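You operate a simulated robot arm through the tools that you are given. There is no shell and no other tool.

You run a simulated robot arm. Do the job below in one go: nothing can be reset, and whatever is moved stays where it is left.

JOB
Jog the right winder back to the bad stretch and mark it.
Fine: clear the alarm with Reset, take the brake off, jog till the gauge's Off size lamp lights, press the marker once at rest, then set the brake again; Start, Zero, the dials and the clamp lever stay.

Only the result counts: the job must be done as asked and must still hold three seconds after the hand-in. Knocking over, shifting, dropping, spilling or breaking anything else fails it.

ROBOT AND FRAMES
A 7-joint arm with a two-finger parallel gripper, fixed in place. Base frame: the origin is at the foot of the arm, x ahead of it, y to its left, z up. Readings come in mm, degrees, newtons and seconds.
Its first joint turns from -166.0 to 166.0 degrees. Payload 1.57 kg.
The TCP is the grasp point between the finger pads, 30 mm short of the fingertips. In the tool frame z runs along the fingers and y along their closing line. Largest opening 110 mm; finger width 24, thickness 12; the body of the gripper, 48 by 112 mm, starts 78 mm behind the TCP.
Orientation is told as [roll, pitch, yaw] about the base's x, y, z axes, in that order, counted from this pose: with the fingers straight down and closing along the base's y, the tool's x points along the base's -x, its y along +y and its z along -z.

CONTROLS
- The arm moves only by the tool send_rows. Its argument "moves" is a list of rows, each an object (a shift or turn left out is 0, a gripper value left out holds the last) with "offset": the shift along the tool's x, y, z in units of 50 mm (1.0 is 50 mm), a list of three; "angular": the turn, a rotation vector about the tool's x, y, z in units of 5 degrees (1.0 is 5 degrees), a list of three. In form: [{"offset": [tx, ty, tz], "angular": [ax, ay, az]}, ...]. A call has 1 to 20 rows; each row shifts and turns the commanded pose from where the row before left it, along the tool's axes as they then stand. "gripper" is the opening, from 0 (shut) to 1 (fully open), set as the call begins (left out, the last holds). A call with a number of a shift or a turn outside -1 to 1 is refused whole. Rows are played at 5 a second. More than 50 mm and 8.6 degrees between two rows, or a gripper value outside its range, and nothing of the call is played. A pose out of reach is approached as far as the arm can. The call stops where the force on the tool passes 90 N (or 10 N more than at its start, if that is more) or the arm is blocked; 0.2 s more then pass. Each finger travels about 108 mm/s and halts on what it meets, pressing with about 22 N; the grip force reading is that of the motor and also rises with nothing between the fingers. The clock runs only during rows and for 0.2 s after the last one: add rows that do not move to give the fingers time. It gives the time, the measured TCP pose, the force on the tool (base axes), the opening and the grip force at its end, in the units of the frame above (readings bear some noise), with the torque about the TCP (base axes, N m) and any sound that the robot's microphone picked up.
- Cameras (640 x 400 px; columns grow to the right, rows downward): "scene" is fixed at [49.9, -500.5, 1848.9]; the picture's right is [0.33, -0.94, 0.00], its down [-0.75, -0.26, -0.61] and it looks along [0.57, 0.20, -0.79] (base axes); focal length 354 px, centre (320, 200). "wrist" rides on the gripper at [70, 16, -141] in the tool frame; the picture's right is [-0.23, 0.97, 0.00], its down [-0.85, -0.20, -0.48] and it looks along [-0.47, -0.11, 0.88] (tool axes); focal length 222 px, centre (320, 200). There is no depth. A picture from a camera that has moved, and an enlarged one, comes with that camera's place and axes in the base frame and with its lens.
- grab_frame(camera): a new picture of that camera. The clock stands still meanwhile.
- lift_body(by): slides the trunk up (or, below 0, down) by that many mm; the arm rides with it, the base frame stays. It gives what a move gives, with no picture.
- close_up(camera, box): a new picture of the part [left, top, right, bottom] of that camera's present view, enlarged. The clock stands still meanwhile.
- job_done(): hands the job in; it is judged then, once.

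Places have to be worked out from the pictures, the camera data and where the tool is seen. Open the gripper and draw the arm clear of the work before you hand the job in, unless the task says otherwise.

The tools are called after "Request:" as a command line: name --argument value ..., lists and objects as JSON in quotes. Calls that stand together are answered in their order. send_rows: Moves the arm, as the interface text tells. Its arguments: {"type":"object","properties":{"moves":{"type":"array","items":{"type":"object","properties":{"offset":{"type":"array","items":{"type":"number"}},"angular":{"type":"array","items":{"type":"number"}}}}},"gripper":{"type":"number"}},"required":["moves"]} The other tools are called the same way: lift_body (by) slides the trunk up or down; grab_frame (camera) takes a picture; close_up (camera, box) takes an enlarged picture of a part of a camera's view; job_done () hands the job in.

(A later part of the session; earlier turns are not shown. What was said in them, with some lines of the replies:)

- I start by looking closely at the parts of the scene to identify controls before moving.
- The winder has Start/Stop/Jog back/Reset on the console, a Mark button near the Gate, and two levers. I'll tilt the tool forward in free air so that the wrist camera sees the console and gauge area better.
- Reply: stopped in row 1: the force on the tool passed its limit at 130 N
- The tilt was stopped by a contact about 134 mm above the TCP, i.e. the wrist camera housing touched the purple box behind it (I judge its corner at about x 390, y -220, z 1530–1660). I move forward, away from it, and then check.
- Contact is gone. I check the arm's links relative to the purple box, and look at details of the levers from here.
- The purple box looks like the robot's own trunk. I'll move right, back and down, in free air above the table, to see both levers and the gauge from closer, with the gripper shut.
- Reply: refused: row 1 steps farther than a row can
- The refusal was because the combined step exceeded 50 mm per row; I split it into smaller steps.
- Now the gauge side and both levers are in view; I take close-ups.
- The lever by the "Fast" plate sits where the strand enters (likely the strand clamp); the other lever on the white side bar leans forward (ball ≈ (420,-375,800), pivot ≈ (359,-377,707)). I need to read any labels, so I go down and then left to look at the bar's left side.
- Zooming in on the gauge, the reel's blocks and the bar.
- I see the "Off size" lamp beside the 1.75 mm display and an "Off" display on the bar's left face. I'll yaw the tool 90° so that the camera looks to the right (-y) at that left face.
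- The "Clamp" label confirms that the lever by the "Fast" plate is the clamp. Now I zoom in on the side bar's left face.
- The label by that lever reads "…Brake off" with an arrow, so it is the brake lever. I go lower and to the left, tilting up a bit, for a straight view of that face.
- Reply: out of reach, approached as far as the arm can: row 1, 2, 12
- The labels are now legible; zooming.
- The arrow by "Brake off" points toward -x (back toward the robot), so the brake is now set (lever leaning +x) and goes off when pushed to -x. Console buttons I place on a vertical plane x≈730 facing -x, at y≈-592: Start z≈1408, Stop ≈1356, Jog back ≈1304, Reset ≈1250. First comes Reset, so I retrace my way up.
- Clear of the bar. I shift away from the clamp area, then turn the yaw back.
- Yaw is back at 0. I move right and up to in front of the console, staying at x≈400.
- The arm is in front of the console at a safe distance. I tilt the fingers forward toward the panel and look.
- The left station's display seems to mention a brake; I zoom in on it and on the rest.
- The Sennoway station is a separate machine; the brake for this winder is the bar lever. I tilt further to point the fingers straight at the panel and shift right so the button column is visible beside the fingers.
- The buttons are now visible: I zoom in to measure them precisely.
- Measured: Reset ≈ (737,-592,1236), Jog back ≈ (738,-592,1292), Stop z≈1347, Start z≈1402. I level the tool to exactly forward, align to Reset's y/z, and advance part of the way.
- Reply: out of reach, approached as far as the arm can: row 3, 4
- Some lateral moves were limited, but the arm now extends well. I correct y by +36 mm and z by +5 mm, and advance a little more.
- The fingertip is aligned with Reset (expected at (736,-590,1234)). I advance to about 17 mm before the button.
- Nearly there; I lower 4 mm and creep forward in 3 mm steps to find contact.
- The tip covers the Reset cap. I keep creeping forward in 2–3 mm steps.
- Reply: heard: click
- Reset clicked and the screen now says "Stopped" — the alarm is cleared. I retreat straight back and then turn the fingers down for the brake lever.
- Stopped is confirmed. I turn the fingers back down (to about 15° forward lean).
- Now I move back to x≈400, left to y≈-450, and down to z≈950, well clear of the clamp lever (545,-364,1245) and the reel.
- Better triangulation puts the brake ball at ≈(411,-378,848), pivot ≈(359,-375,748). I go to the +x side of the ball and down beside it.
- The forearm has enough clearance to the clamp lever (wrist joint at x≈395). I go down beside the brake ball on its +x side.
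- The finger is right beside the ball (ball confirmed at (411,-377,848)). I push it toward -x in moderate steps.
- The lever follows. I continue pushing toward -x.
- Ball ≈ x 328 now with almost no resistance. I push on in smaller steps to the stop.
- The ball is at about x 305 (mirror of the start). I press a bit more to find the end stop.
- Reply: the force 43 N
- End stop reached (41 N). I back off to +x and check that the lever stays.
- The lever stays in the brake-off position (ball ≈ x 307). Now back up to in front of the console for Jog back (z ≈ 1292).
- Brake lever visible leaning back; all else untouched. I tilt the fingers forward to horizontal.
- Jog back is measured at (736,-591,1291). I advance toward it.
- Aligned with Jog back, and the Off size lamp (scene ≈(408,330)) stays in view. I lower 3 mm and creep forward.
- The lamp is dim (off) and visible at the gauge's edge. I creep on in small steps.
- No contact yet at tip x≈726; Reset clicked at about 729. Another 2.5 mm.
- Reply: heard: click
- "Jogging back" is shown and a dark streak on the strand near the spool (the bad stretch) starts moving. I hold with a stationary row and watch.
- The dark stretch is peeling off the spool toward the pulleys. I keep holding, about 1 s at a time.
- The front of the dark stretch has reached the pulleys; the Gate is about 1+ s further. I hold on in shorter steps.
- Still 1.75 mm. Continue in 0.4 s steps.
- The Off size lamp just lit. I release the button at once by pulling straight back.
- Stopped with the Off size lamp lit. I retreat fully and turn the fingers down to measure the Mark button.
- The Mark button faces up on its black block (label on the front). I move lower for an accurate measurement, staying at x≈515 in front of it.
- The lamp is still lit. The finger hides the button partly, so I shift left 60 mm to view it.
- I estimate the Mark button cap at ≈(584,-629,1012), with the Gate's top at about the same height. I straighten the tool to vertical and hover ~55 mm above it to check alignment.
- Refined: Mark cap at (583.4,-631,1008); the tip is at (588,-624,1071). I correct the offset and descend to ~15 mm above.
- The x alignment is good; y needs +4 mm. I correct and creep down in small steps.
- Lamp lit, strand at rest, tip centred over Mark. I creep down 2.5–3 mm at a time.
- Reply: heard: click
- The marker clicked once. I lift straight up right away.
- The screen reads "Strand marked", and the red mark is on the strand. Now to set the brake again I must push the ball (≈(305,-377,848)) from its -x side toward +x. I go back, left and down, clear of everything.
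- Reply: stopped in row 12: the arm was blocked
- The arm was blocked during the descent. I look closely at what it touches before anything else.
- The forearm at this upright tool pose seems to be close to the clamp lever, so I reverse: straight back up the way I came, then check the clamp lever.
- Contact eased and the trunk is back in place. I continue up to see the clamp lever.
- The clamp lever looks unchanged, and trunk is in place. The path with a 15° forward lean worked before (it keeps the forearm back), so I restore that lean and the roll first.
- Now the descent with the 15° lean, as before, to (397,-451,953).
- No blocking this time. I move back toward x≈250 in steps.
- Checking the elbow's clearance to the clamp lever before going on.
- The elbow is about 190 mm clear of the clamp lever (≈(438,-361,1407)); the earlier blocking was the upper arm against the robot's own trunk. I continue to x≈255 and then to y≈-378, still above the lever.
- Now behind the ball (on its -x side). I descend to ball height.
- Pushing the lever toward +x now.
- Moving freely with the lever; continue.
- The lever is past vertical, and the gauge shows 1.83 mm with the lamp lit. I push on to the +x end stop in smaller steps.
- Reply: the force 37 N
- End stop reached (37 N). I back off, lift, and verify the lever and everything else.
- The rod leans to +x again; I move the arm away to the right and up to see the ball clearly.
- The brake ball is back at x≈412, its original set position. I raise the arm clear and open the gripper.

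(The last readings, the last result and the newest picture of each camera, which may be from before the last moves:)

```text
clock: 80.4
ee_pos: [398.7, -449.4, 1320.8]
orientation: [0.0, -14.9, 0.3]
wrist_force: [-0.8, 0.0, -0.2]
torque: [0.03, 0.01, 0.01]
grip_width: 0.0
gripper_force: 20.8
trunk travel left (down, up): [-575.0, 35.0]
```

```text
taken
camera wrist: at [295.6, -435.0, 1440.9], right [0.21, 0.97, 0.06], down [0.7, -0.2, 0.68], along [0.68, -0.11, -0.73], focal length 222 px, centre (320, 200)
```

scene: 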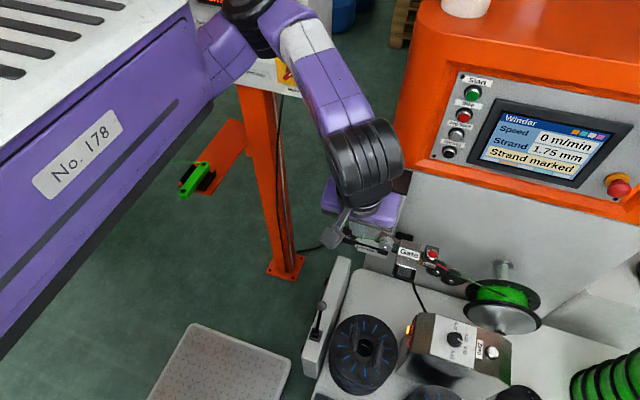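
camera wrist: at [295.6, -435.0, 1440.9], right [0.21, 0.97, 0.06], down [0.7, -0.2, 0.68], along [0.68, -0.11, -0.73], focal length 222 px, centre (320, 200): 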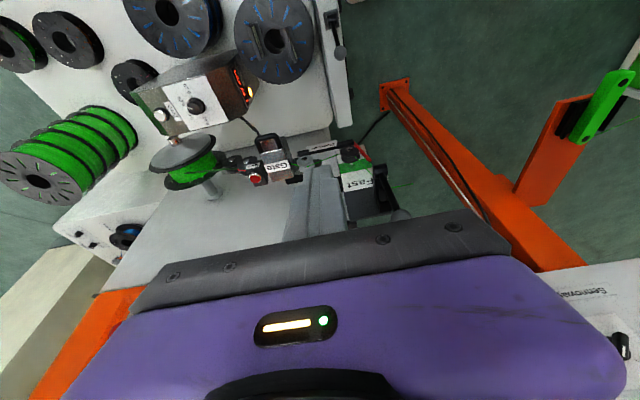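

Clamp lever ball is at its original place (projects exactly where expected). I open the gripper and do a final check of lever, lamp, screen.

Request:
send_rows --moves '[{"offset": [-0.15, 0, -0.5]}, {}, {}, {}]' --gripper 1

Request:
close_up --camera "scene" --box '[290, 250, 400, 390]'

Request:
close_up --camera "scene" --box '[430, 60, 640, 200]'

Request:
close_up --camera "scene" --box '[300, 160, 560, 360]'

Request:
grab_frame --camera "wrist"

```text
clock: 81.4
ee_pos: [400.0, -449.3, 1348.3]
orientation: [0.0, -15.0, 0.3]
wrist_force: [-0.9, 0.8, 0.1]
torque: [0.04, 0.01, 0.02]
grip_width: 110.1
gripper_force: 0.1
trunk travel left (down, up): [-575.0, 35.0]
```

```text
2.86 times, centred on (345, 320) of scene
camera zoom: at [49.9, -500.5, 1848.9], right [0.33, -0.94, 0.0], down [-0.75, -0.26, -0.61], along [0.57, 0.2, -0.79], focal length 1012 px, centre (249, -143)
```

zoom: 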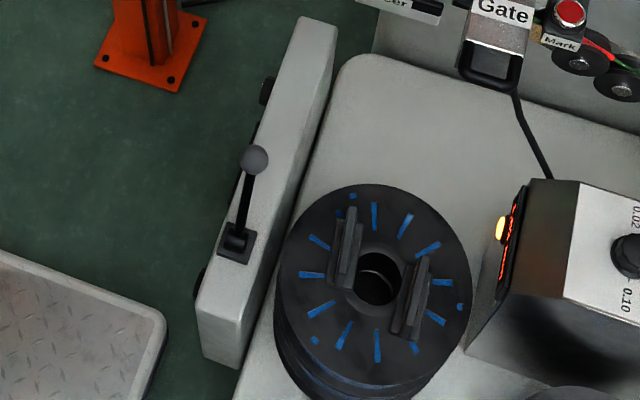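

```text
2.86 times, centred on (535, 130) of scene
camera zoom: at [49.9, -500.5, 1848.9], right [0.33, -0.94, 0.0], down [-0.75, -0.26, -0.61], along [0.57, 0.2, -0.79], focal length 1012 px, centre (-294, 400)
```

zoom: 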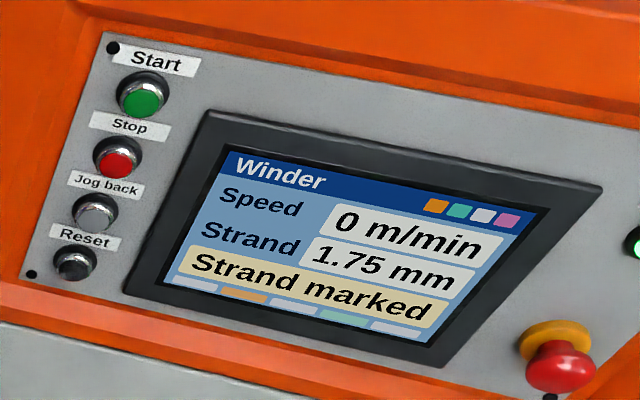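

```text
2.00 times, centred on (430, 260) of scene
camera zoom: at [49.9, -500.5, 1848.9], right [0.33, -0.94, 0.0], down [-0.75, -0.26, -0.61], along [0.57, 0.2, -0.79], focal length 708 px, centre (100, 80)
```

zoom: 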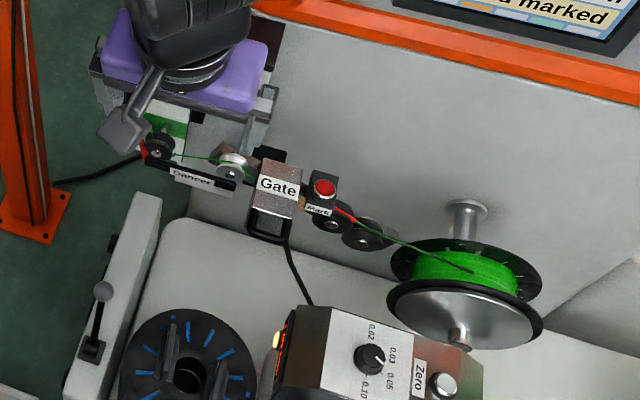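

```text
taken
camera wrist: at [297.2, -433.8, 1466.6], right [0.21, 0.97, 0.06], down [0.7, -0.2, 0.68], along [0.68, -0.11, -0.73], focal length 222 px, centre (320, 200)
```

wrist: 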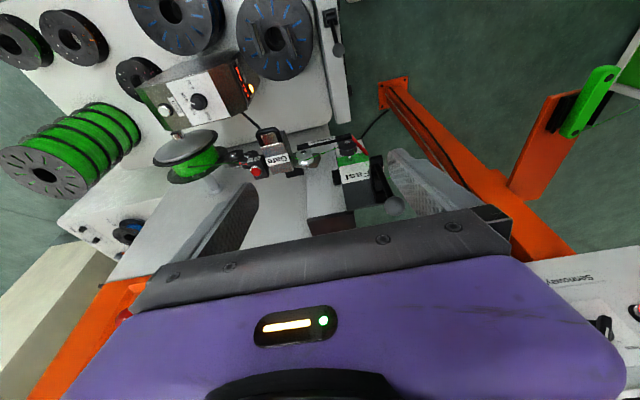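

The brake lever is back exactly where it started. The screen shows "Strand marked", the Off size lamp is lit, the clamp and dials are untouched, and the gripper is open and clear. I hand the job in.

Request:
job_done

```text
The job is handed in.
```

The right winder is jogged back to the bad stretch and marked once, and the brake is set again. The job is handed in.

- **Alarm:** Reset clicked and the screen went from "Size alarm" to "Stopped".
- **Jog:** With the brake off, I held Jog back until the Off size lamp lit, then let go. The gauge read 1.83 mm at that spot.
- **Mark:** I pressed Mark once with the strand at rest. A red mark is on the strand and the screen reads "Strand marked".
- **Brake:** The lever is back at its original set position, pushed to its stop.
- **Left alone:** I did not touch Start, Zero, the dials or the clamp lever.

- **Contact at the start:** While tilting the tool, the wrist camera housing bumped the purple "No. 178" box, which I take to be the robot's own trunk. The force peaked at 130 N and nothing moved.
- **Blocked on the way to re-set the brake:** The arm was stopped once, and the trunk shifted slightly in the picture. I think the upper arm met the trunk, though the clamp lever was close and partly hidden from view. I backed out; the trunk returned to place, and the clamp lever still lines up with its original position.

The gripper is open and the arm is clear of the work.
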